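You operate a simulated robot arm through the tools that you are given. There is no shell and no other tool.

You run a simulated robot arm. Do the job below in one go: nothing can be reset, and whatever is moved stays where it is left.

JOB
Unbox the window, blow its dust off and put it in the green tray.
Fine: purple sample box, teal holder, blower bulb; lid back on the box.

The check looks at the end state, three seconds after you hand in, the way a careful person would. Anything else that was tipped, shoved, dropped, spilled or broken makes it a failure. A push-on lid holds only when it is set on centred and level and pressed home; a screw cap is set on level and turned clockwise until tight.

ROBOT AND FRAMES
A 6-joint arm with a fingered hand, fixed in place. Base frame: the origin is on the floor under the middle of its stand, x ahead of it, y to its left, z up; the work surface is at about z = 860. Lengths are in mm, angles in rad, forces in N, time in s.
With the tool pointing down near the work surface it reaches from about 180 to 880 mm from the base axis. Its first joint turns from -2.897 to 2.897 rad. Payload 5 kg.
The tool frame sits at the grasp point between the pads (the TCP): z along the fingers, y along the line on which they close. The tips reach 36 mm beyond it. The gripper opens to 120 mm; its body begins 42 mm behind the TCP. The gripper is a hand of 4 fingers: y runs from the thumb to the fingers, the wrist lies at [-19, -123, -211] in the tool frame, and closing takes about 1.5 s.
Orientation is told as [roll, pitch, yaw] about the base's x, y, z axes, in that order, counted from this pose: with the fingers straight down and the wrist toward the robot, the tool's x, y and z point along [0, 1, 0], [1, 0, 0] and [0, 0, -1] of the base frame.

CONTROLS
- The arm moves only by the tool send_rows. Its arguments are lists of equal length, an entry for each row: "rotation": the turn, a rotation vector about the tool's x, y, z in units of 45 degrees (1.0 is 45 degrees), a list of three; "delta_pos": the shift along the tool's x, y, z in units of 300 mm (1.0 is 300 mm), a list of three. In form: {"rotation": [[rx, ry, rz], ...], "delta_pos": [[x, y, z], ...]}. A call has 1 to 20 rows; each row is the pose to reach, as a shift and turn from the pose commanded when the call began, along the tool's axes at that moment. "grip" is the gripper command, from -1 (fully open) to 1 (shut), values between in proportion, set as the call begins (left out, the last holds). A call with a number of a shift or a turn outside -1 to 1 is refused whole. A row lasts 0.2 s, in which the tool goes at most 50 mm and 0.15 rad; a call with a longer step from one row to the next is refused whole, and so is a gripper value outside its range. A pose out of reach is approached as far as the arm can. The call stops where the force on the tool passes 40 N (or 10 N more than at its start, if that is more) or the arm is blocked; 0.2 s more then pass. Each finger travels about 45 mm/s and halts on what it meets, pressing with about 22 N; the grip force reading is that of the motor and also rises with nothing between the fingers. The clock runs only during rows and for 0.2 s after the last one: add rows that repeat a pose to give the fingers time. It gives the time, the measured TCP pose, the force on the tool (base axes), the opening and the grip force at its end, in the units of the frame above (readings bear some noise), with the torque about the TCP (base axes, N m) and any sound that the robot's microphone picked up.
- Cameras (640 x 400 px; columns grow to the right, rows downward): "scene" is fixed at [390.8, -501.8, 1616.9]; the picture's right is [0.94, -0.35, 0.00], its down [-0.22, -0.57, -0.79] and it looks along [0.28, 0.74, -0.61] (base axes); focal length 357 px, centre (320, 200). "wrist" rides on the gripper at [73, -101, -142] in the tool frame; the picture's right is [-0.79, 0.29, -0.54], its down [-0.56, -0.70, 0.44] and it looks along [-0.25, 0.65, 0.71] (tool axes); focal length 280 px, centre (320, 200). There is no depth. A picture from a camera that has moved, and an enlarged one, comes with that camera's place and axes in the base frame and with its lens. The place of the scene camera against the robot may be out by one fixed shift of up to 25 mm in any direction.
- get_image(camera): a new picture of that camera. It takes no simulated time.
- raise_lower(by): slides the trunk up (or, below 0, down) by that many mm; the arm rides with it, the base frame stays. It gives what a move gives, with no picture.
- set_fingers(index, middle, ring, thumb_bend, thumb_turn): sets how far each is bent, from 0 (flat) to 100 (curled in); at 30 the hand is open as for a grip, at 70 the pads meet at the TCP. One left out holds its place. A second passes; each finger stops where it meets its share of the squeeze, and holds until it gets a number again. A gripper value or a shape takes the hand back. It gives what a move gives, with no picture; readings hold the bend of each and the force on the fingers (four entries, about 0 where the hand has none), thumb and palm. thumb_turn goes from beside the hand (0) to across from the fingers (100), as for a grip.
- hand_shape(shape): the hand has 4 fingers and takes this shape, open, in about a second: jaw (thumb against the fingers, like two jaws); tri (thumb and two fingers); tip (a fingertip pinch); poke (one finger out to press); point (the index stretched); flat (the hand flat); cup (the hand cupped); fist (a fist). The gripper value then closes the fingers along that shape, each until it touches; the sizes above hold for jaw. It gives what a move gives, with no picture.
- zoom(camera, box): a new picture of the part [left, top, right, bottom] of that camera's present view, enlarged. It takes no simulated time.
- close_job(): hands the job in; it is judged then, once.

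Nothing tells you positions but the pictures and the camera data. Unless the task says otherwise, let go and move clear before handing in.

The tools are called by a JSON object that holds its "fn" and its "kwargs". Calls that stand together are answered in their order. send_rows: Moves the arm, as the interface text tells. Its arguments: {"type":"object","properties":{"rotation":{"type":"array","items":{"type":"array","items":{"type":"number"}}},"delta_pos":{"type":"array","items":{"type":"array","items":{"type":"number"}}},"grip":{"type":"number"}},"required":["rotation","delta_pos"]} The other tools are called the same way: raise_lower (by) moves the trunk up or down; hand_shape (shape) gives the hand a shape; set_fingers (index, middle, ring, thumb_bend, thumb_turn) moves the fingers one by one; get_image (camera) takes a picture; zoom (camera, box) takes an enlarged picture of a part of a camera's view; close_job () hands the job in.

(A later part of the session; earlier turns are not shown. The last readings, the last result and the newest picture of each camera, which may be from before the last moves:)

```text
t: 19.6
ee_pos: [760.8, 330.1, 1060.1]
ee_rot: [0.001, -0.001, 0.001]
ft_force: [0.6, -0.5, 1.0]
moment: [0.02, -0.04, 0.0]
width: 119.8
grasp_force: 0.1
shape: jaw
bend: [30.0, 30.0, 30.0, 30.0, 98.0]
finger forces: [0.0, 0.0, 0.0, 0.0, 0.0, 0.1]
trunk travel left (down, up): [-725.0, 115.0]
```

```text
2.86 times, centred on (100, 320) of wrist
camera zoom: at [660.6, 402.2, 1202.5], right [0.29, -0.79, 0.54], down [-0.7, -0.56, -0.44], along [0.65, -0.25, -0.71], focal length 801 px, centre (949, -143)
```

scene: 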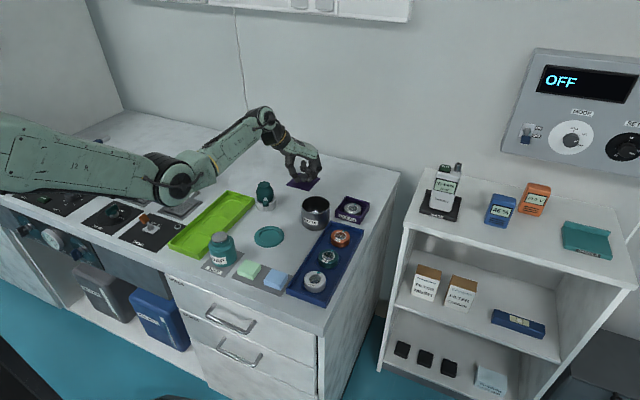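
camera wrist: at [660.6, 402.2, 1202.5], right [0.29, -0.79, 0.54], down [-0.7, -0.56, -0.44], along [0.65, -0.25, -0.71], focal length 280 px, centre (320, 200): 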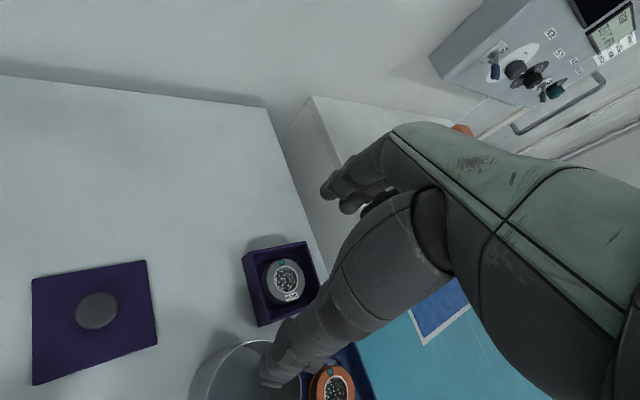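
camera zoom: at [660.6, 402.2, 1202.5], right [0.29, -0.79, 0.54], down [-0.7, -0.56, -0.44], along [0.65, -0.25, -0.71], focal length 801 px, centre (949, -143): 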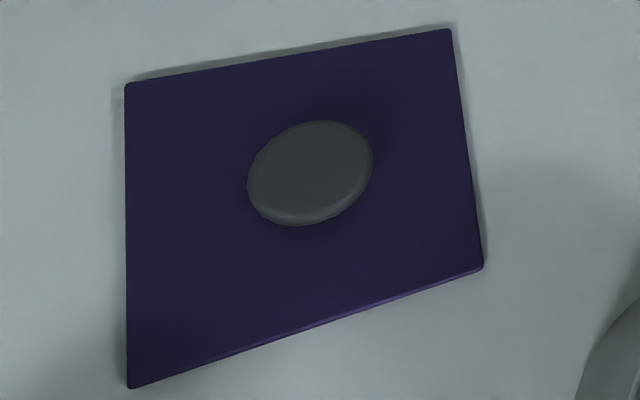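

The window's top centre is at about (808, 290, 880); it is about 50 mm across inside a box about 75 mm wide inside. The box diagonals lie along base x/y, so the thumb and a finger can drop into opposite corners. I'll test the fingertip shape at part-closure in free air to see the finger positions.

{"fn": "hand_shape", "kwargs": {"shape": "tip"}}

{"fn": "send_rows", "kwargs": {"rotation": [[0, 0, 0], [0, 0, 0], [0, 0, 0], [0, 0, 0], [0, 0, 0], [0, 0, 0]], "delta_pos": [[0, 0, 0], [0, 0, 0], [0, 0, 0], [0, 0, 0], [0, 0, 0], [0, 0, 0]], "grip": -0.25}}

{"fn": "zoom", "kwargs": {"camera": "wrist", "box": [220, 130, 440, 390]}}

{"fn": "zoom", "kwargs": {"camera": "scene", "box": [300, 100, 390, 180]}}

```text
t: 20.5
ee_pos: [760.4, 329.9, 1059.7]
ee_rot: [0.0, -0.001, -0.002]
ft_force: [1.9, 0.3, -0.1]
moment: [0.01, -0.03, 0.0]
width: 119.7
grasp_force: 0.1
shape: tip
bend: [30.0, 98.0, 99.0, 30.0, 98.0]
finger forces: [0.0, 0.0, 0.0, 0.0, 0.1, 0.0]
trunk travel left (down, up): [-725.0, 115.0]
```

```text
t: 21.9
ee_pos: [762.0, 329.8, 1059.7]
ee_rot: [-0.001, 0.001, -0.001]
ft_force: [0.1, 0.1, 0.5]
moment: [-0.02, -0.01, 0.02]
width: 75.5
grasp_force: 0.1
shape: tip
bend: [29.0, 98.0, 99.0, 64.0, 100.0]
finger forces: [0.0, 0.0, 0.0, 0.0, 0.0, 0.0]
trunk travel left (down, up): [-725.0, 115.0]
```

```text
1.54 times, centred on (330, 260) of wrist
camera zoom: at [660.7, 402.0, 1202.5], right [0.29, -0.79, 0.54], down [-0.7, -0.56, -0.44], along [0.65, -0.25, -0.71], focal length 431 px, centre (305, 108)
```

zoom: 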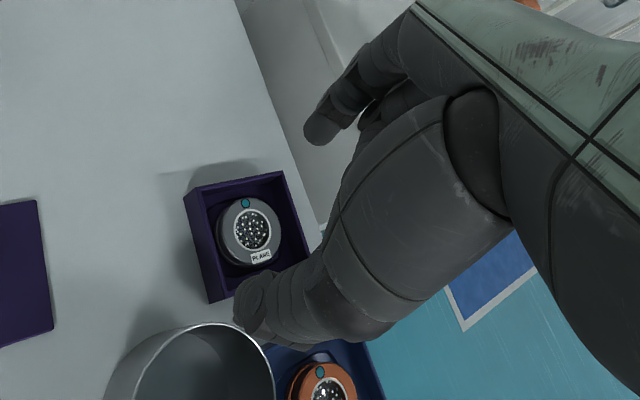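

```text
5.00 times, centred on (345, 140) of scene
camera zoom: at [390.8, -501.8, 1616.9], right [0.94, -0.35, 0.0], down [-0.22, -0.57, -0.79], along [0.28, 0.74, -0.61], focal length 1784 px, centre (195, 500)
```

zoom: 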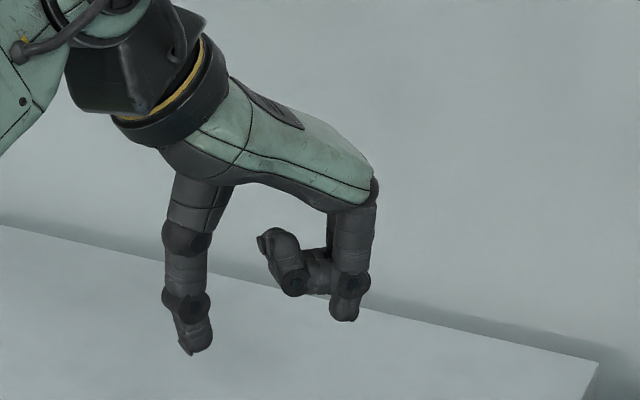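

In this shape the thumb and index both sit at tool x≈0, about 40 mm below the TCP, which suits the box corners. I'll set the gap to about 58 mm and move over the window.

{"fn": "send_rows", "kwargs": {"rotation": [[0, 0, 0], [0, 0, 0], [0, 0, 0], [0, 0, 0], [0, 0, 0]], "delta_pos": [[-0.05, 0.06, 0.08], [-0.1, 0.12, 0.18], [-0.1317, 0.1583, 0.28], [-0.1317, 0.1583, 0.36], [-0.1317, 0.1583, 0.36]], "grip": 0.03}}

{"fn": "zoom", "kwargs": {"camera": "wrist", "box": [220, 130, 440, 390]}}

{"fn": "zoom", "kwargs": {"camera": "scene", "box": [310, 140, 390, 230]}}

```text
t: 23.1
ee_pos: [808.5, 289.0, 950.5]
ee_rot: [0.001, 0.001, 0.0]
ft_force: [-0.1, 0.9, 0.3]
moment: [0.02, -0.02, -0.02]
width: 58.5
grasp_force: 0.1
shape: tip
bend: [73.0, 98.0, 99.0, 70.0, 100.0]
finger forces: [0.0, 0.1, 0.1, 0.0, 0.0, 0.0]
trunk travel left (down, up): [-725.0, 115.0]
```

```text
1.54 times, centred on (330, 260) of wrist
camera zoom: at [708.0, 362.0, 1093.4], right [0.29, -0.79, 0.54], down [-0.7, -0.56, -0.44], along [0.65, -0.25, -0.71], focal length 431 px, centre (305, 108)
```

zoom: 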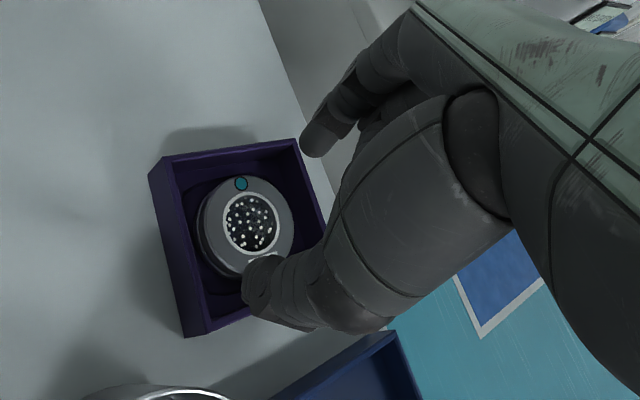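

```text
4.44 times, centred on (350, 185) of scene
camera zoom: at [390.8, -501.8, 1616.9], right [0.94, -0.35, 0.0], down [-0.22, -0.57, -0.79], along [0.28, 0.74, -0.61], focal length 1585 px, centre (187, 267)
```

zoom: 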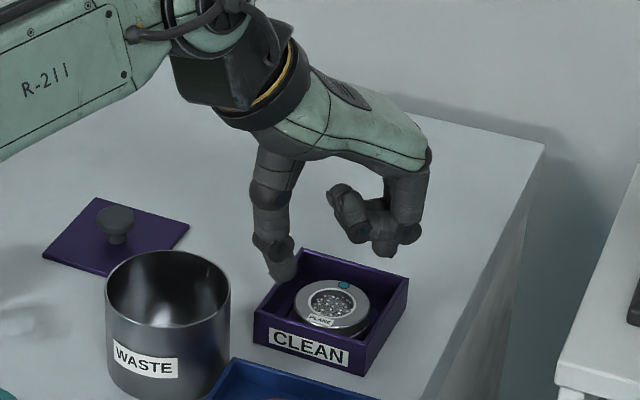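

Thumb and index look centred on the window's diagonal. I'll go down to just around rim level and check the corner clearances before entering.

{"fn": "send_rows", "kwargs": {"rotation": [[0, 0, 0], [0, 0, 0], [0, 0, 0]], "delta_pos": [[0, 0, 0.04], [0, 0, 0.07], [0, 0, 0.07]], "grip": 0.06}}

{"fn": "zoom", "kwargs": {"camera": "wrist", "box": [230, 170, 370, 320]}}

{"fn": "zoom", "kwargs": {"camera": "scene", "box": [325, 170, 385, 225]}}

```text
t: 23.9
ee_pos: [808.5, 290.1, 930.0]
ee_rot: [0.003, 0.001, -0.001]
ft_force: [0.7, -0.4, -1.6]
moment: [0.02, -0.02, -0.02]
width: 56.9
grasp_force: 0.1
shape: tip
bend: [73.0, 98.0, 99.0, 71.0, 100.0]
finger forces: [0.1, 0.1, 0.0, 0.0, 0.1, 0.1]
trunk travel left (down, up): [-725.0, 115.0]
```

```text
2.67 times, centred on (300, 245) of wrist
camera zoom: at [707.9, 361.6, 1072.0], right [0.29, -0.79, 0.54], down [-0.7, -0.56, -0.44], along [0.65, -0.25, -0.71], focal length 748 px, centre (373, 80)
```

zoom: 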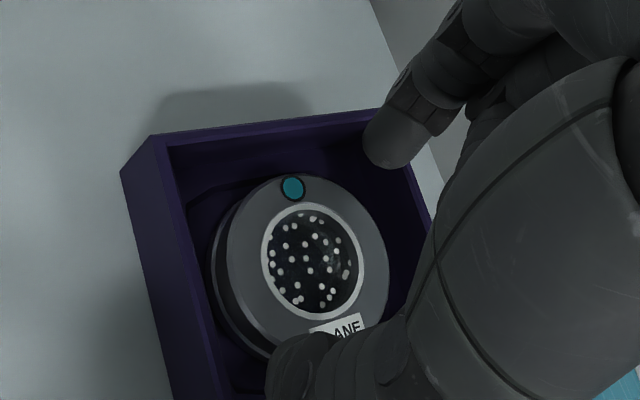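

```text
7.27 times, centred on (355, 198) of scene
camera zoom: at [390.8, -501.8, 1616.9], right [0.94, -0.35, 0.0], down [-0.22, -0.57, -0.79], along [0.28, 0.74, -0.61], focal length 2594 px, centre (66, 218)
```

zoom: 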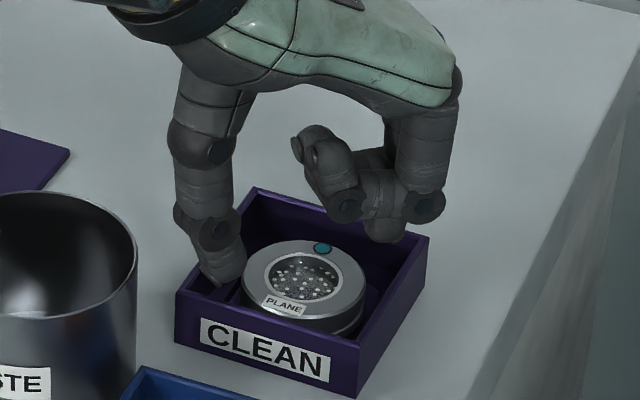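

{"fn": "send_rows", "kwargs": {"rotation": [[0, 0, 0], [0, 0, 0], [0, 0, 0]], "delta_pos": [[0, 0, 0.015], [0, 0, 0.03], [0, 0, 0.03]]}}

{"fn": "zoom", "kwargs": {"camera": "wrist", "box": [230, 170, 370, 320]}}

{"fn": "zoom", "kwargs": {"camera": "scene", "box": [325, 170, 385, 225]}}

```text
t: 24.7
ee_pos: [807.9, 289.4, 921.6]
ee_rot: [0.0, -0.001, 0.0]
ft_force: [0.3, -0.3, -0.1]
moment: [0.01, -0.03, -0.03]
width: 56.3
grasp_force: 0.1
shape: tip
bend: [73.0, 98.0, 99.0, 71.0, 100.0]
finger forces: [0.0, 0.0, 0.0, 0.0, 0.5, 0.1]
trunk travel left (down, up): [-725.0, 115.0]
```

```text
2.67 times, centred on (300, 245) of wrist
camera zoom: at [708.0, 361.9, 1063.4], right [0.29, -0.79, 0.54], down [-0.7, -0.56, -0.44], along [0.65, -0.25, -0.71], focal length 748 px, centre (373, 80)
```

zoom: 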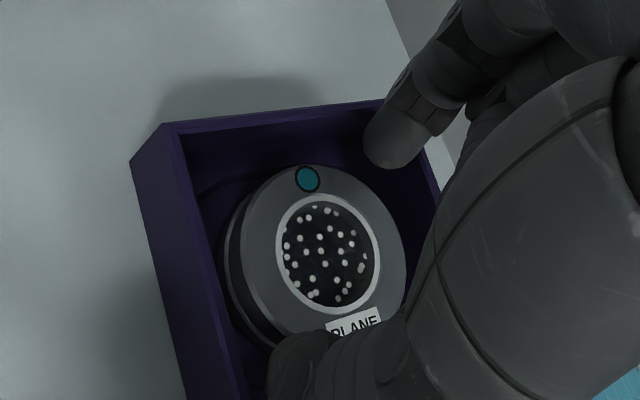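

```text
7.27 times, centred on (355, 198) of scene
camera zoom: at [390.8, -501.8, 1616.9], right [0.94, -0.35, 0.0], down [-0.22, -0.57, -0.79], along [0.28, 0.74, -0.61], focal length 2594 px, centre (66, 218)
```

zoom: 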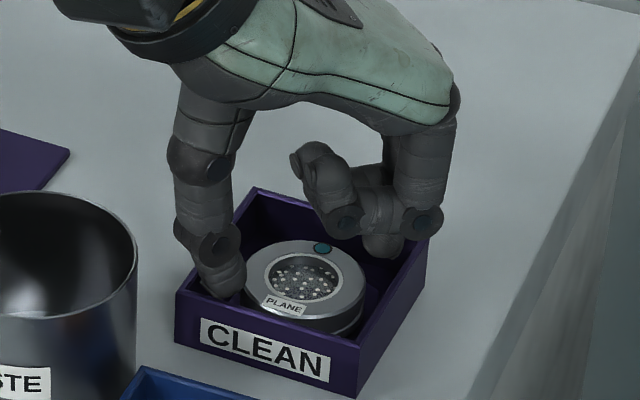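

The thumb is just grazing (0.5 N), most likely the window's edge. I'll back up a little, widen slightly and shift 2 mm toward the robot, then continue down.

{"fn": "send_rows", "kwargs": {"rotation": [[0, 0, 0], [0, 0, 0], [0, 0, 0], [0, 0, 0], [0, 0, 0]], "delta_pos": [[0, 0, -0.015], [0, -0.006, -0.015], [0, -0.006, -0.015], [0, -0.006, 0.0], [0, -0.006, 0.015]], "grip": 0.02}}

{"fn": "zoom", "kwargs": {"camera": "wrist", "box": [230, 170, 370, 320]}}

{"fn": "zoom", "kwargs": {"camera": "scene", "box": [325, 170, 385, 225]}}

```text
t: 25.9
ee_pos: [807.2, 290.3, 914.6]
ee_rot: [0.001, 0.001, 0.0]
ft_force: [1.0, 0.7, 0.3]
moment: [0.0, 0.01, -0.01]
width: 58.0
grasp_force: 0.1
shape: tip
bend: [73.0, 98.0, 99.0, 71.0, 100.0]
finger forces: [0.2, 0.0, 0.0, 0.0, 1.0, 0.1]
trunk travel left (down, up): [-725.0, 115.0]
```

```text
2.67 times, centred on (300, 245) of wrist
camera zoom: at [705.8, 362.0, 1058.5], right [0.29, -0.79, 0.54], down [-0.7, -0.56, -0.44], along [0.65, -0.25, -0.71], focal length 748 px, centre (373, 80)
```

zoom: 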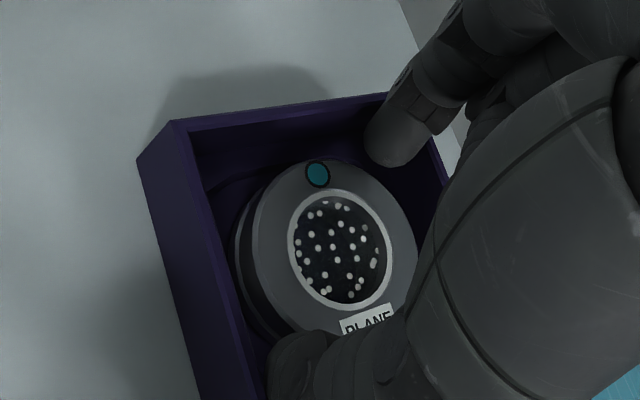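

```text
7.27 times, centred on (355, 198) of scene
camera zoom: at [390.8, -501.8, 1616.9], right [0.94, -0.35, 0.0], down [-0.22, -0.57, -0.79], along [0.28, 0.74, -0.61], focal length 2594 px, centre (66, 218)
```

zoom: 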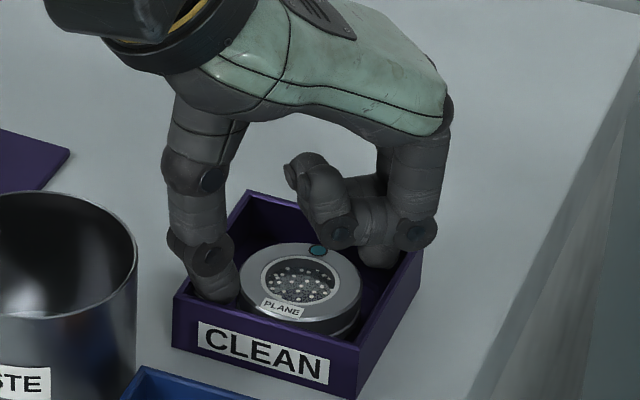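

The thumb is lightly leaning on the box corner. I'll close a touch while going down the last 5 mm, then grip.

{"fn": "send_rows", "kwargs": {"rotation": [[0, 0, 0], [0, 0, 0], [0, 0, 0], [0, 0, 0]], "delta_pos": [[0, 0.004, 0.0], [0, 0.004, 0.01], [0, 0.004, 0.018], [0, 0.004, 0.018]], "grip": 0.08}}

{"fn": "zoom", "kwargs": {"camera": "wrist", "box": [230, 170, 370, 320]}}

{"fn": "zoom", "kwargs": {"camera": "scene", "box": [325, 170, 385, 225]}}

```text
t: 26.9
ee_pos: [806.5, 290.0, 912.3]
ee_rot: [-0.001, 0.001, 0.001]
ft_force: [-0.1, 0.4, 0.5]
moment: [-0.02, 0.0, -0.04]
width: 55.4
grasp_force: 0.1
shape: tip
bend: [73.0, 98.0, 99.0, 71.0, 100.0]
finger forces: [0.5, 0.0, 0.1, 0.0, 0.0, 0.0]
trunk travel left (down, up): [-725.0, 115.0]
```

```text
2.67 times, centred on (300, 245) of wrist
camera zoom: at [707.2, 361.9, 1053.7], right [0.29, -0.79, 0.54], down [-0.7, -0.56, -0.44], along [0.65, -0.25, -0.71], focal length 748 px, centre (373, 80)
```

zoom: 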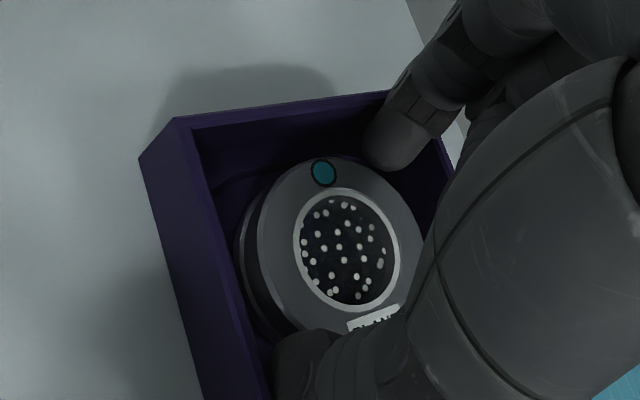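

```text
7.27 times, centred on (355, 198) of scene
camera zoom: at [390.8, -501.8, 1616.9], right [0.94, -0.35, 0.0], down [-0.22, -0.57, -0.79], along [0.28, 0.74, -0.61], focal length 2594 px, centre (66, 218)
```

zoom: 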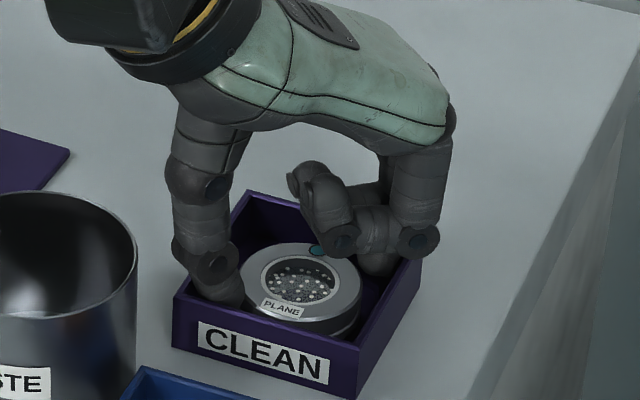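

{"fn": "send_rows", "kwargs": {"rotation": [[0, 0, 0], [0, 0, 0], [0, 0, 0], [0, 0, 0], [0, 0, 0], [0, 0, 0]], "delta_pos": [[0, 0, 0], [0, 0, 0], [0, 0, 0], [0, 0, 0], [0, 0, 0], [0, 0, 0]], "grip": 0.5}}

{"fn": "zoom", "kwargs": {"camera": "wrist", "box": [230, 170, 370, 320]}}

{"fn": "zoom", "kwargs": {"camera": "scene", "box": [325, 170, 385, 225]}}

```text
t: 28.3
ee_pos: [807.8, 290.0, 912.1]
ee_rot: [0.002, -0.002, 0.0]
ft_force: [1.4, 0.1, 3.0]
moment: [-0.01, -0.05, 0.04]
width: 47.4
grasp_force: 22.5
shape: tip
bend: [73.0, 100.0, 100.0, 73.0, 100.0]
finger forces: [17.9, 0.0, 0.0, 0.0, 16.5, 0.1]
trunk travel left (down, up): [-725.0, 115.0]
```

```text
2.67 times, centred on (300, 245) of wrist
camera zoom: at [706.9, 361.9, 1054.2], right [0.29, -0.79, 0.54], down [-0.7, -0.56, -0.44], along [0.65, -0.25, -0.71], focal length 748 px, centre (373, 80)
```

zoom: 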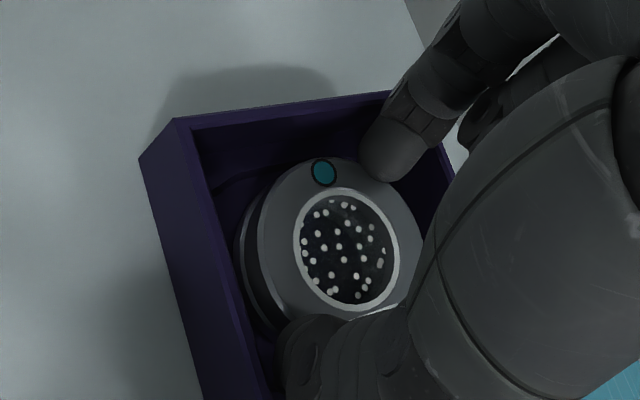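

```text
7.27 times, centred on (355, 198) of scene
camera zoom: at [390.8, -501.8, 1616.9], right [0.94, -0.35, 0.0], down [-0.22, -0.57, -0.79], along [0.28, 0.74, -0.61], focal length 2594 px, centre (66, 218)
```

zoom: 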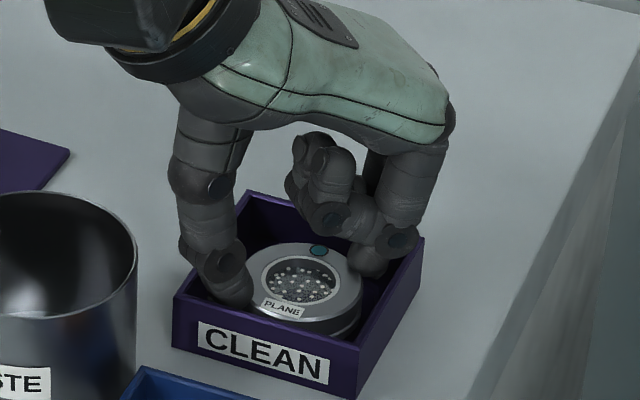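

Both fingers have the window's rim at about 17 N. I'll lift slowly.

{"fn": "send_rows", "kwargs": {"rotation": [[0, 0, 0], [0, 0, 0], [0, 0, 0], [0, 0, 0], [0, 0, 0], [0, 0, 0], [0, 0, 0], [0, 0, 0]], "delta_pos": [[0, 0, -0.01], [0, 0, -0.025], [0, 0, -0.045], [0, 0, -0.07], [0, 0, -0.1], [0, 0, -0.14], [0, 0, -0.18], [0, 0, -0.18]]}}

{"fn": "zoom", "kwargs": {"camera": "wrist", "box": [200, 170, 400, 345]}}

{"fn": "zoom", "kwargs": {"camera": "scene", "box": [315, 155, 385, 225]}}

```text
t: 30.1
ee_pos: [808.2, 289.4, 964.8]
ee_rot: [-0.001, 0.001, -0.001]
ft_force: [-0.3, 0.5, -1.4]
moment: [0.0, 0.01, 0.01]
width: 38.8
grasp_force: 22.2
shape: tip
bend: [74.0, 100.0, 100.0, 76.0, 100.0]
finger forces: [14.8, 0.1, 0.0, 0.0, 14.2, 0.0]
trunk travel left (down, up): [-725.0, 115.0]
```

```text
2.29 times, centred on (300, 258) of wrist
camera zoom: at [706.9, 361.4, 1107.4], right [0.29, -0.79, 0.54], down [-0.7, -0.56, -0.44], along [0.65, -0.25, -0.71], focal length 641 px, centre (366, 69)
```

zoom: 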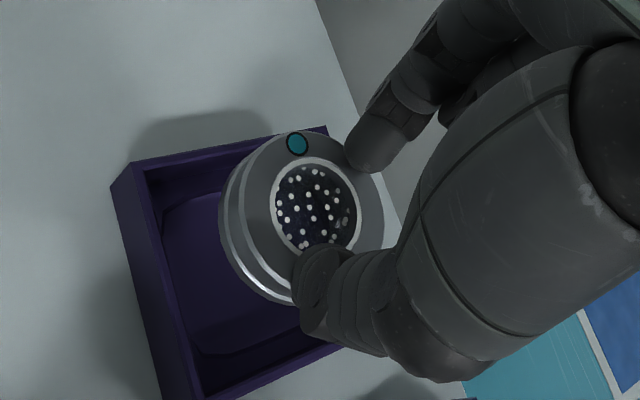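

```text
5.71 times, centred on (350, 190) of scene
camera zoom: at [390.8, -501.8, 1616.9], right [0.94, -0.35, 0.0], down [-0.22, -0.57, -0.79], along [0.28, 0.74, -0.61], focal length 2038 px, centre (149, 257)
```

zoom: 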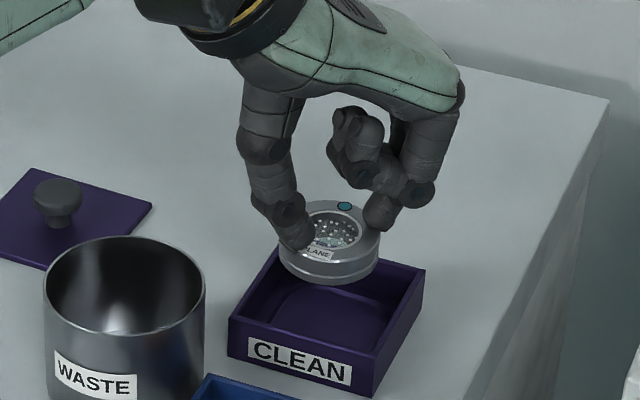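

The window is out of the box, but the gap reading went from 47 to 39 mm. I'll pause and check the grip isn't creeping.

{"fn": "send_rows", "kwargs": {"rotation": [[0, 0, 0], [0, 0, 0], [0, 0, 0]], "delta_pos": [[0, 0, 0], [0, 0, 0], [0, 0, 0]]}}

{"fn": "zoom", "kwargs": {"camera": "scene", "box": [335, 170, 375, 210]}}

{"fn": "zoom", "kwargs": {"camera": "wrist", "box": [250, 190, 350, 290]}}

```text
t: 30.9
ee_pos: [808.1, 289.4, 966.2]
ee_rot: [-0.001, 0.0, 0.0]
ft_force: [-0.7, 0.3, -0.3]
moment: [-0.01, 0.03, 0.0]
width: 39.0
grasp_force: 22.2
shape: tip
bend: [74.0, 100.0, 100.0, 76.0, 100.0]
finger forces: [14.8, 0.1, 0.0, 0.1, 14.1, 0.0]
trunk travel left (down, up): [-725.0, 115.0]
```

```text
10.00 times, centred on (355, 190) of scene
camera zoom: at [390.8, -501.8, 1616.9], right [0.94, -0.35, 0.0], down [-0.22, -0.57, -0.79], along [0.28, 0.74, -0.61], focal length 3567 px, centre (-30, 300)
```

zoom: 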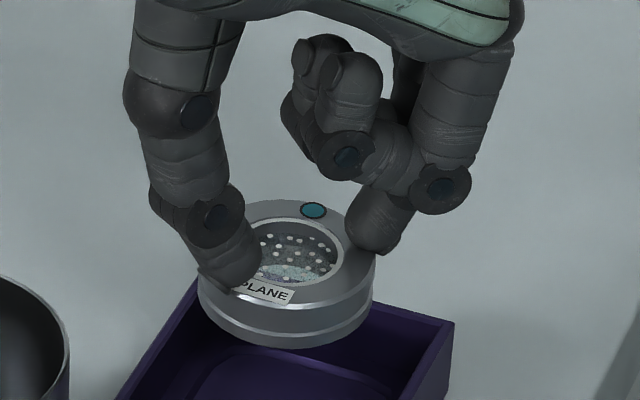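

```text
4.00 times, centred on (300, 240) of wrist
camera zoom: at [706.8, 361.3, 1107.7], right [0.29, -0.79, 0.54], down [-0.7, -0.56, -0.44], along [0.65, -0.25, -0.71], focal length 1122 px, centre (400, 40)
```

zoom: 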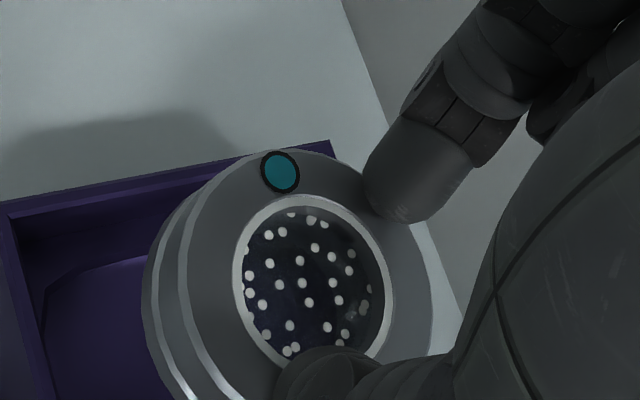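

The grip is steady at 39 mm and about 14.5 N. I'll carry the window slowly and high over the beaker toward the teal holder.

{"fn": "send_rows", "kwargs": {"rotation": [[0, 0, 0], [0, 0, 0], [0, 0, 0], [0, 0, 0], [0, 0, 0], [0, 0, 0], [0, 0, 0], [0, 0, 0], [0, 0, 0], [0, 0, 0], [0, 0, 0], [0, 0, 0], [0, 0, 0], [0, 0, 0], [0, 0, 0], [0, 0, 0], [0, 0, 0], [0, 0, 0]], "delta_pos": [[0, 0, -0.03], [0, 0, -0.07], [0, 0, -0.11], [0, 0, -0.15], [0, 0, -0.19], [0, 0, -0.22], [0, -0.03, -0.25], [0, -0.08, -0.26], [0, -0.15, -0.26], [-0.005, -0.23, -0.26], [-0.005, -0.31, -0.26], [-0.01, -0.39, -0.26], [-0.01, -0.47, -0.26], [-0.015, -0.55, -0.26], [-0.015, -0.63, -0.26], [-0.02, -0.71, -0.26], [-0.02, -0.76, -0.26], [-0.02, -0.78, -0.26]]}}

{"fn": "get_image", "kwargs": {"camera": "wrist"}}

{"fn": "get_image", "kwargs": {"camera": "scene"}}

```text
t: 34.7
ee_pos: [574.0, 284.2, 1042.0]
ee_rot: [0.0, -0.001, 0.001]
ft_force: [-1.0, 0.6, 0.1]
moment: [0.0, -0.04, 0.02]
width: 39.0
grasp_force: 22.0
shape: tip
bend: [74.0, 100.0, 100.0, 76.0, 100.0]
finger forces: [13.5, 0.0, 0.1, 0.1, 13.5, 0.0]
trunk travel left (down, up): [-725.0, 115.0]
```

```text
taken
camera wrist: at [472.7, 356.6, 1185.5], right [0.29, -0.79, 0.54], down [-0.7, -0.56, -0.44], along [0.65, -0.25, -0.71], focal length 280 px, centre (320, 200)
```

wrist: 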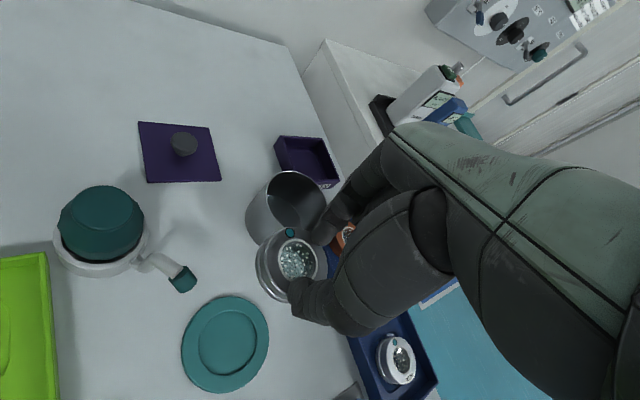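

```text
taken
```

scene: 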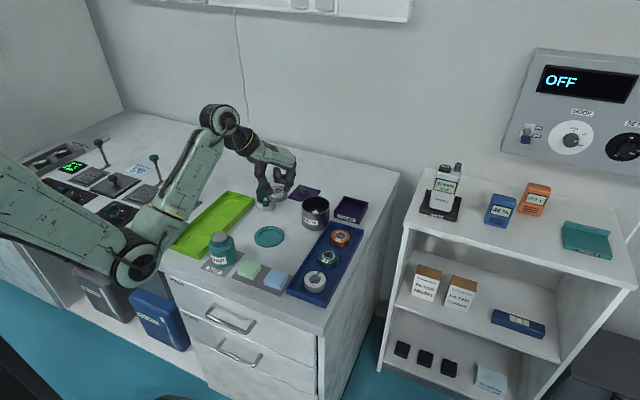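

The window is still secure. This view shows both the holder and the blower, so I'll zoom to locate them precisely.

{"fn": "zoom", "kwargs": {"camera": "wrist", "box": [170, 280, 290, 400]}}

{"fn": "zoom", "kwargs": {"camera": "wrist", "box": [40, 170, 220, 310]}}

{"fn": "zoom", "kwargs": {"camera": "wrist", "box": [240, 200, 360, 320]}}

```text
3.33 times, centred on (230, 340) of wrist
camera zoom: at [472.7, 356.6, 1185.5], right [0.29, -0.79, 0.54], down [-0.7, -0.56, -0.44], along [0.65, -0.25, -0.71], focal length 935 px, centre (620, -267)
```

zoom: 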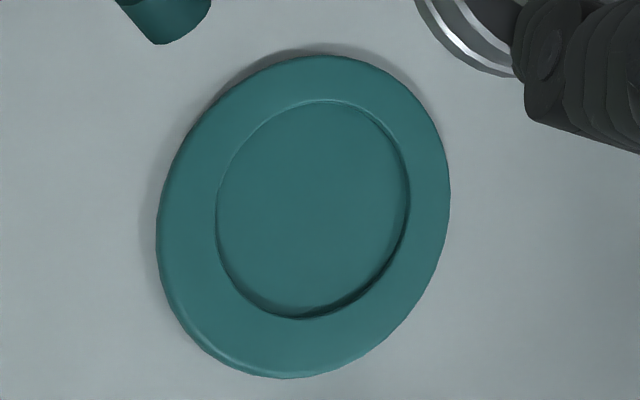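

```text
2.86 times, centred on (130, 240) of wrist
camera zoom: at [472.7, 356.6, 1185.5], right [0.29, -0.79, 0.54], down [-0.7, -0.56, -0.44], along [0.65, -0.25, -0.71], focal length 801 px, centre (863, 86)
```

zoom: 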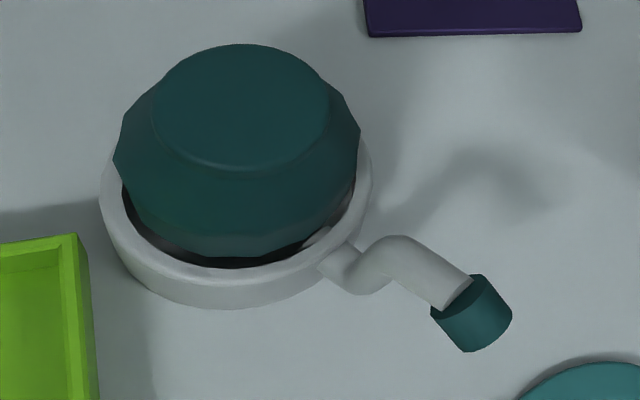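

```text
3.33 times, centred on (300, 260) of wrist
camera zoom: at [472.7, 356.6, 1185.5], right [0.29, -0.79, 0.54], down [-0.7, -0.56, -0.44], along [0.65, -0.25, -0.71], focal length 935 px, centre (387, 0)
```

zoom: 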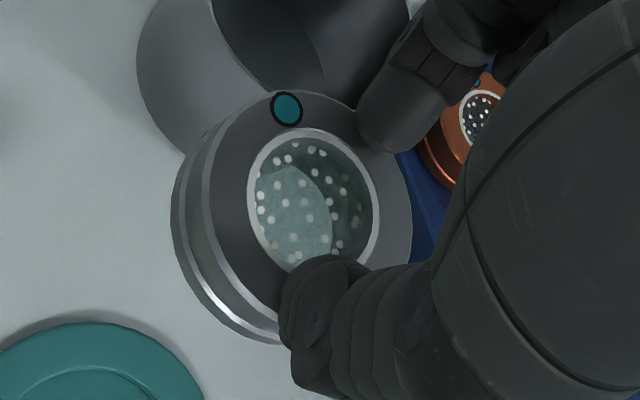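

The holder's recess centre is at about (529, 278), 59 mm wide, and the window sits about 7 mm to +y of the grip axis. The blower's bulb top is near (562, 433, 932) with its nozzle tip near (545, 350, 925) pointing at the holder. I'll bring the window over the holder.

{"fn": "send_rows", "kwargs": {"rotation": [[0, 0, 0], [0, 0, 0], [0, 0, 0], [0, 0, 0], [0, 0, 0], [0, 0, 0], [0, 0, 0]], "delta_pos": [[-0.015, -0.05, 0.02], [-0.03, -0.1, 0.06], [-0.0447, -0.1493, 0.11], [-0.0447, -0.1493, 0.17], [-0.0447, -0.1493, 0.23], [-0.0447, -0.1493, 0.275], [-0.0447, -0.1493, 0.275]]}}

{"fn": "get_image", "kwargs": {"camera": "wrist"}}

{"fn": "zoom", "kwargs": {"camera": "scene", "box": [210, 170, 330, 270]}}

```text
t: 36.3
ee_pos: [530.0, 270.8, 960.8]
ee_rot: [-0.001, -0.001, 0.0]
ft_force: [0.2, -0.2, -0.6]
moment: [-0.04, 0.03, 0.01]
width: 38.7
grasp_force: 22.0
shape: tip
bend: [74.0, 100.0, 100.0, 76.0, 100.0]
finger forces: [13.5, 0.0, 0.0, 0.1, 13.4, 0.0]
trunk travel left (down, up): [-725.0, 115.0]
```

```text
taken
camera wrist: at [428.2, 342.4, 1103.0], right [0.29, -0.79, 0.54], down [-0.7, -0.56, -0.44], along [0.65, -0.25, -0.71], focal length 280 px, centre (320, 200)
```

wrist: 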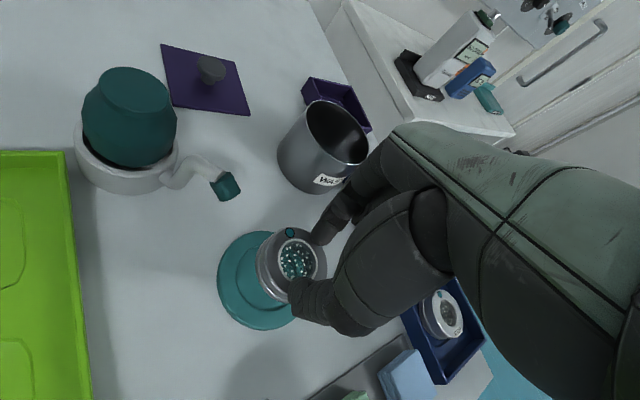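

```text
4.00 times, centred on (270, 220) of scene
camera zoom: at [390.8, -501.8, 1616.9], right [0.94, -0.35, 0.0], down [-0.22, -0.57, -0.79], along [0.28, 0.74, -0.61], focal length 1427 px, centre (520, 120)
```

zoom: 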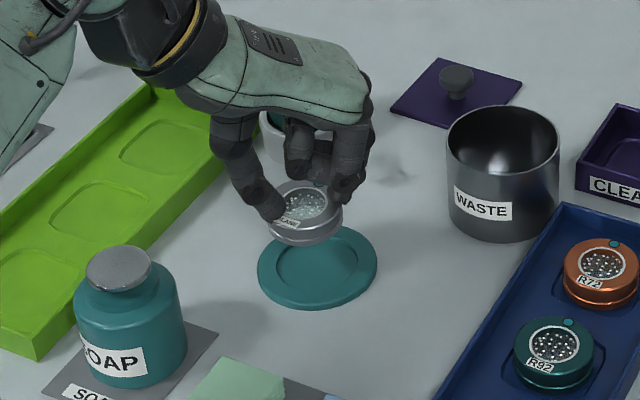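

{"fn": "zoom", "kwargs": {"camera": "wrist", "box": [210, 210, 350, 340]}}

{"fn": "zoom", "kwargs": {"camera": "wrist", "box": [60, 50, 260, 220]}}

{"fn": "zoom", "kwargs": {"camera": "scene", "box": [260, 205, 310, 250]}}

```text
3.08 times, centred on (280, 275) of wrist
camera zoom: at [428.2, 342.4, 1103.0], right [0.29, -0.79, 0.54], down [-0.7, -0.56, -0.44], along [0.65, -0.25, -0.71], focal length 863 px, centre (443, -31)
```

zoom: 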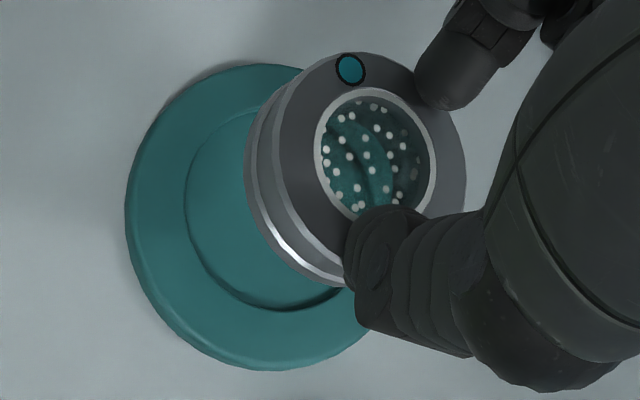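

```text
2.35 times, centred on (160, 135) of wrist
camera zoom: at [428.2, 342.4, 1103.0], right [0.29, -0.79, 0.54], down [-0.7, -0.56, -0.44], along [0.65, -0.25, -0.71], focal length 660 px, centre (696, 353)
```

zoom: 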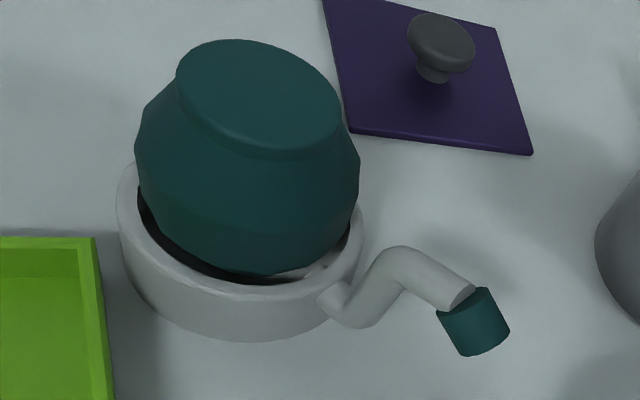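

```text
8.89 times, centred on (285, 228) of scene
camera zoom: at [390.8, -501.8, 1616.9], right [0.94, -0.35, 0.0], down [-0.22, -0.57, -0.79], along [0.28, 0.74, -0.61], focal length 3171 px, centre (631, -44)
```

zoom: 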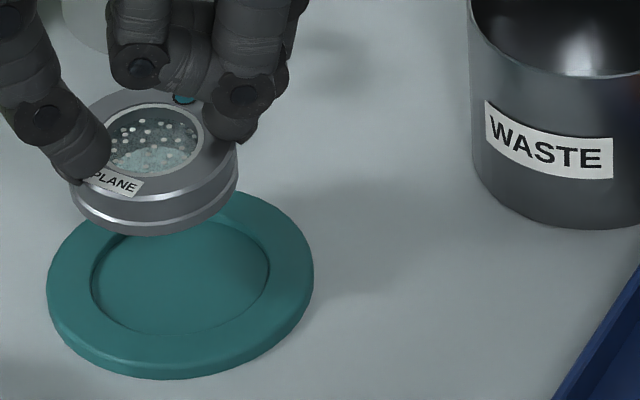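

Combining both cameras, the window centre is at (526, 280), top z 929. I'll shift +3 mm in x, −2 mm in y and go down most of the way, then check alignment.

{"fn": "send_rows", "kwargs": {"rotation": [[0, 0, 0], [0, 0, 0], [0, 0, 0], [0, 0, 0], [0, 0, 0]], "delta_pos": [[-0.0073, 0.011, 0.02], [-0.0073, 0.011, 0.05], [-0.0073, 0.011, 0.08], [-0.0073, 0.011, 0.1], [-0.0073, 0.011, 0.11]]}}

{"fn": "zoom", "kwargs": {"camera": "wrist", "box": [210, 190, 350, 320]}}

{"fn": "zoom", "kwargs": {"camera": "scene", "box": [250, 205, 300, 250]}}

```text
t: 37.5
ee_pos: [531.8, 267.3, 928.1]
ee_rot: [-0.001, 0.001, 0.001]
ft_force: [0.0, 0.3, -0.9]
moment: [-0.01, 0.01, -0.01]
width: 38.8
grasp_force: 21.8
shape: tip
bend: [74.0, 100.0, 100.0, 76.0, 100.0]
finger forces: [13.4, 0.1, 0.0, 0.0, 13.4, 0.0]
trunk travel left (down, up): [-725.0, 115.0]
```

```text
3.08 times, centred on (280, 255) of wrist
camera zoom: at [431.4, 340.2, 1069.9], right [0.29, -0.79, 0.54], down [-0.7, -0.56, -0.44], along [0.65, -0.25, -0.71], focal length 863 px, centre (443, 31)
```

zoom: 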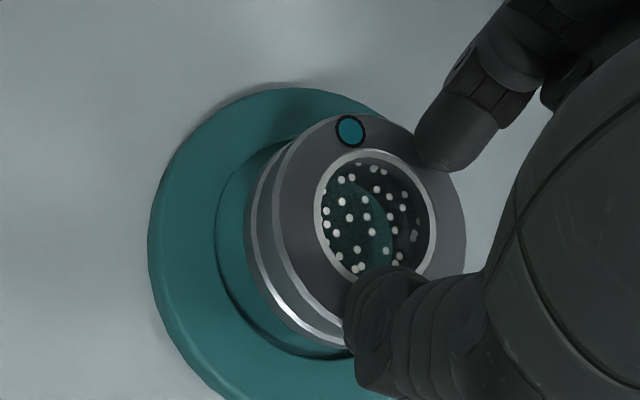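

```text
8.89 times, centred on (275, 228) of scene
camera zoom: at [390.8, -501.8, 1616.9], right [0.94, -0.35, 0.0], down [-0.22, -0.57, -0.79], along [0.28, 0.74, -0.61], focal length 3171 px, centre (720, -44)
```

zoom: 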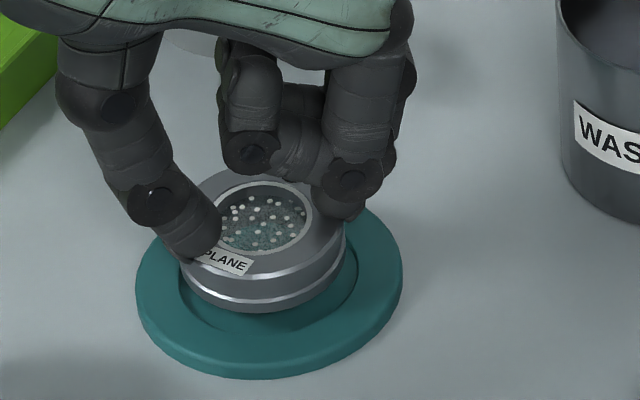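

Alignment looks good. Lowering in small steps until it touches.

{"fn": "send_rows", "kwargs": {"rotation": [[0, 0, 0], [0, 0, 0], [0, 0, 0], [0, 0, 0], [0, 0, 0]], "delta_pos": [[0, 0, 0.008], [0, 0, 0.016], [0, 0, 0.024], [0, 0, 0.03], [0, 0, 0.03]]}}

{"fn": "zoom", "kwargs": {"camera": "scene", "box": [250, 205, 300, 250]}}

```text
t: 38.7
ee_pos: [531.5, 267.8, 919.1]
ee_rot: [0.0, -0.002, 0.002]
ft_force: [-0.7, -0.1, -1.3]
moment: [-0.01, 0.03, -0.02]
width: 39.0
grasp_force: 21.9
shape: tip
bend: [74.0, 100.0, 100.0, 76.0, 100.0]
finger forces: [13.3, 0.0, 0.1, 0.0, 13.4, 0.0]
trunk travel left (down, up): [-725.0, 115.0]
```

```text
8.89 times, centred on (275, 228) of scene
camera zoom: at [390.8, -501.8, 1616.9], right [0.94, -0.35, 0.0], down [-0.22, -0.57, -0.79], along [0.28, 0.74, -0.61], focal length 3171 px, centre (720, -44)
```

zoom: 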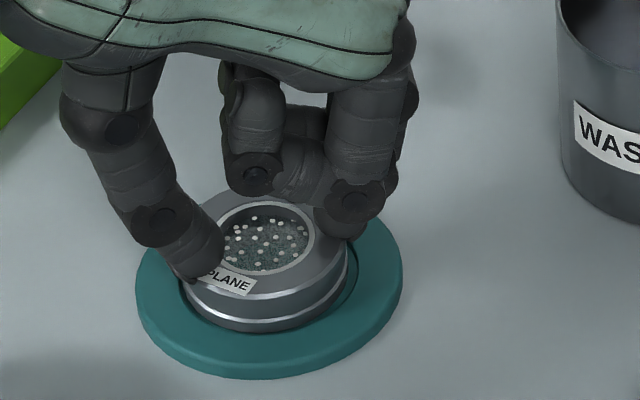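

{"fn": "send_rows", "kwargs": {"rotation": [[0, 0, 0], [0, 0, 0], [0, 0, 0], [0, 0, 0]], "delta_pos": [[0, 0, 0.005], [0, 0, 0.01], [0, 0, 0.013], [0, 0, 0.013]]}}

{"fn": "zoom", "kwargs": {"camera": "scene", "box": [250, 205, 300, 250]}}

{"fn": "zoom", "kwargs": {"camera": "wrist", "box": [210, 180, 350, 310]}}

```text
t: 39.7
ee_pos: [531.8, 268.4, 914.6]
ee_rot: [-0.002, 0.0, 0.001]
ft_force: [0.2, 0.1, 3.8]
moment: [0.0, -0.04, 0.03]
width: 39.3
grasp_force: 22.2
shape: tip
bend: [74.0, 100.0, 100.0, 76.0, 100.0]
finger forces: [15.3, 0.0, 0.0, 0.1, 14.4, 0.1]
trunk travel left (down, up): [-725.0, 115.0]
```

```text
8.89 times, centred on (275, 228) of scene
camera zoom: at [390.8, -501.8, 1616.9], right [0.94, -0.35, 0.0], down [-0.22, -0.57, -0.79], along [0.28, 0.74, -0.61], focal length 3171 px, centre (720, -44)
```

zoom: 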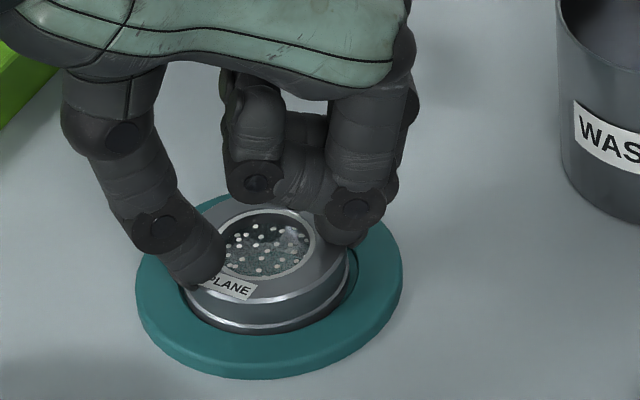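

```text
3.08 times, centred on (280, 245) of wrist
camera zoom: at [431.4, 340.2, 1057.8], right [0.29, -0.79, 0.54], down [-0.7, -0.56, -0.44], along [0.65, -0.25, -0.71], focal length 863 px, centre (443, 62)
```

zoom: 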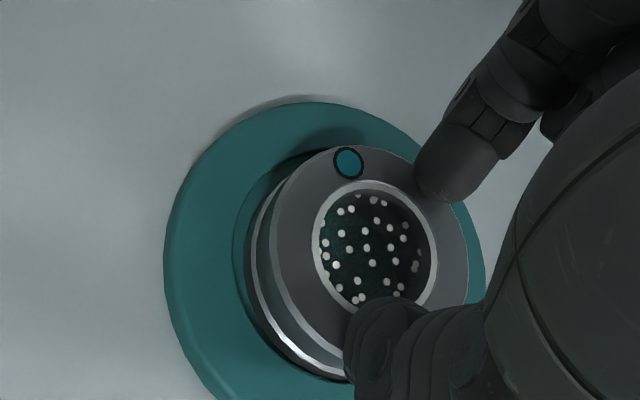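

Contact at 3.8 N with the window seated inside the recess ring. Releasing now.

{"fn": "send_rows", "kwargs": {"rotation": [[0, 0, 0], [0, 0, 0], [0, 0, 0], [0, 0, 0], [0, 0, 0], [0, 0, 0]], "delta_pos": [[0, 0, 0], [0, 0, 0], [0, 0, 0], [0, 0, 0], [0, 0, 0], [0, 0, 0]], "grip": -0.2}}

{"fn": "zoom", "kwargs": {"camera": "scene", "box": [250, 205, 300, 250]}}

{"fn": "zoom", "kwargs": {"camera": "wrist", "box": [210, 180, 350, 310]}}

```text
t: 41.1
ee_pos: [531.3, 267.3, 916.0]
ee_rot: [0.001, -0.001, 0.001]
ft_force: [-1.2, -0.6, 0.2]
moment: [0.02, -0.01, 0.01]
width: 71.4
grasp_force: 0.2
shape: tip
bend: [30.0, 98.0, 99.0, 65.0, 100.0]
finger forces: [0.0, 0.0, 0.1, 0.0, 0.0, 0.1]
trunk travel left (down, up): [-725.0, 115.0]
```

```text
8.89 times, centred on (275, 228) of scene
camera zoom: at [390.8, -501.8, 1616.9], right [0.94, -0.35, 0.0], down [-0.22, -0.57, -0.79], along [0.28, 0.74, -0.61], focal length 3171 px, centre (720, -44)
```

zoom: 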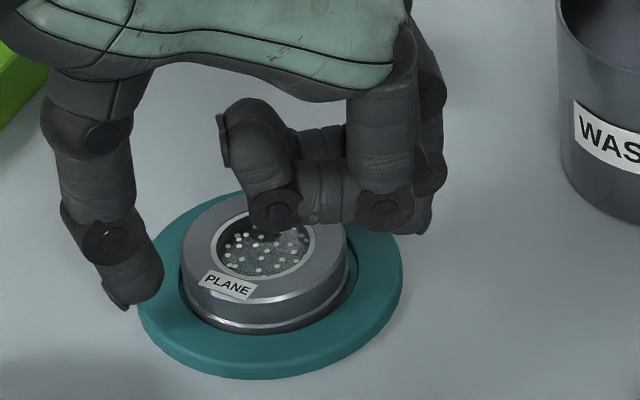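

```text
3.08 times, centred on (280, 245) of wrist
camera zoom: at [431.5, 340.3, 1057.2], right [0.29, -0.79, 0.54], down [-0.7, -0.56, -0.44], along [0.65, -0.25, -0.71], focal length 863 px, centre (443, 62)
```

zoom: 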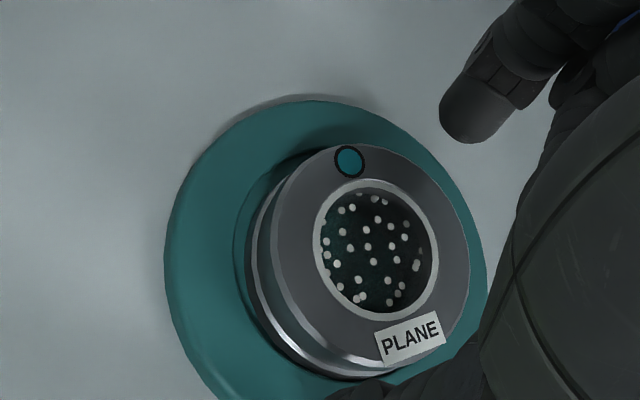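

The window is in the teal holder, dusty face up. I'll lift away and study the blower from above.

{"fn": "send_rows", "kwargs": {"rotation": [[0, 0, 0], [0, 0, 0], [0, 0, 0], [0, 0, 0], [0, 0, 0], [0, 0, 0]], "delta_pos": [[0, 0, -0.08], [0, 0, -0.18], [0, 0, -0.3], [0, 0, -0.42], [0, 0, -0.5], [0, 0, -0.55]], "grip": -1}}

{"fn": "hand_shape", "kwargs": {"shape": "jaw"}}

{"fn": "get_image", "kwargs": {"camera": "wrist"}}

{"fn": "zoom", "kwargs": {"camera": "scene", "box": [220, 170, 320, 260]}}

```text
t: 42.5
ee_pos: [532.0, 267.6, 1080.1]
ee_rot: [0.0, -0.001, 0.0]
ft_force: [-0.9, 0.0, -0.4]
moment: [-0.04, -0.02, 0.02]
width: 119.6
grasp_force: 0.1
shape: tip
bend: [30.0, 98.0, 99.0, 30.0, 98.0]
finger forces: [0.1, 0.1, 0.0, 0.0, 0.0, 0.1]
trunk travel left (down, up): [-725.0, 115.0]
```

```text
t: 43.4
ee_pos: [533.0, 268.4, 1079.1]
ee_rot: [0.0, 0.001, -0.001]
ft_force: [0.1, 0.4, -0.5]
moment: [0.0, 0.02, 0.03]
width: 119.4
grasp_force: 0.0
shape: jaw
bend: [30.0, 30.0, 30.0, 30.0, 98.0]
finger forces: [0.0, 0.1, 0.0, 0.0, 0.0, 0.1]
trunk travel left (down, up): [-725.0, 115.0]
```

```text
taken
camera wrist: at [432.2, 339.8, 1221.8], right [0.29, -0.79, 0.54], down [-0.7, -0.56, -0.44], along [0.65, -0.25, -0.71], focal length 280 px, centre (320, 200)
```

wrist: 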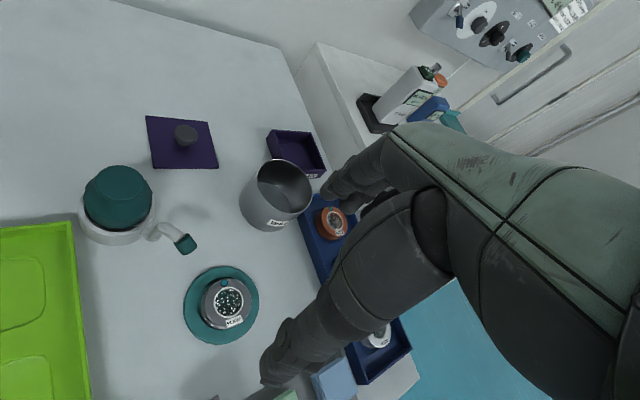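

```text
4.44 times, centred on (270, 215) of scene
camera zoom: at [390.8, -501.8, 1616.9], right [0.94, -0.35, 0.0], down [-0.22, -0.57, -0.79], along [0.28, 0.74, -0.61], focal length 1585 px, centre (542, 133)
```

zoom: 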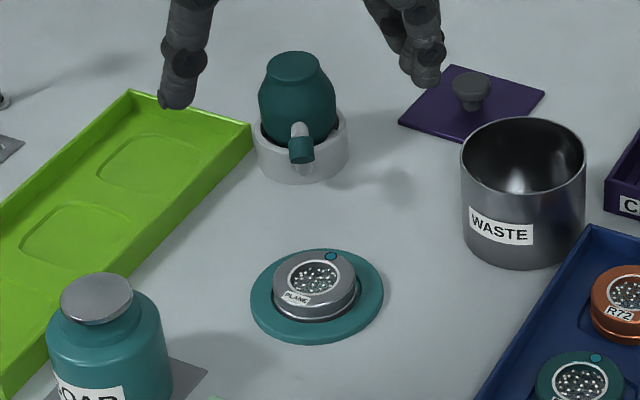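

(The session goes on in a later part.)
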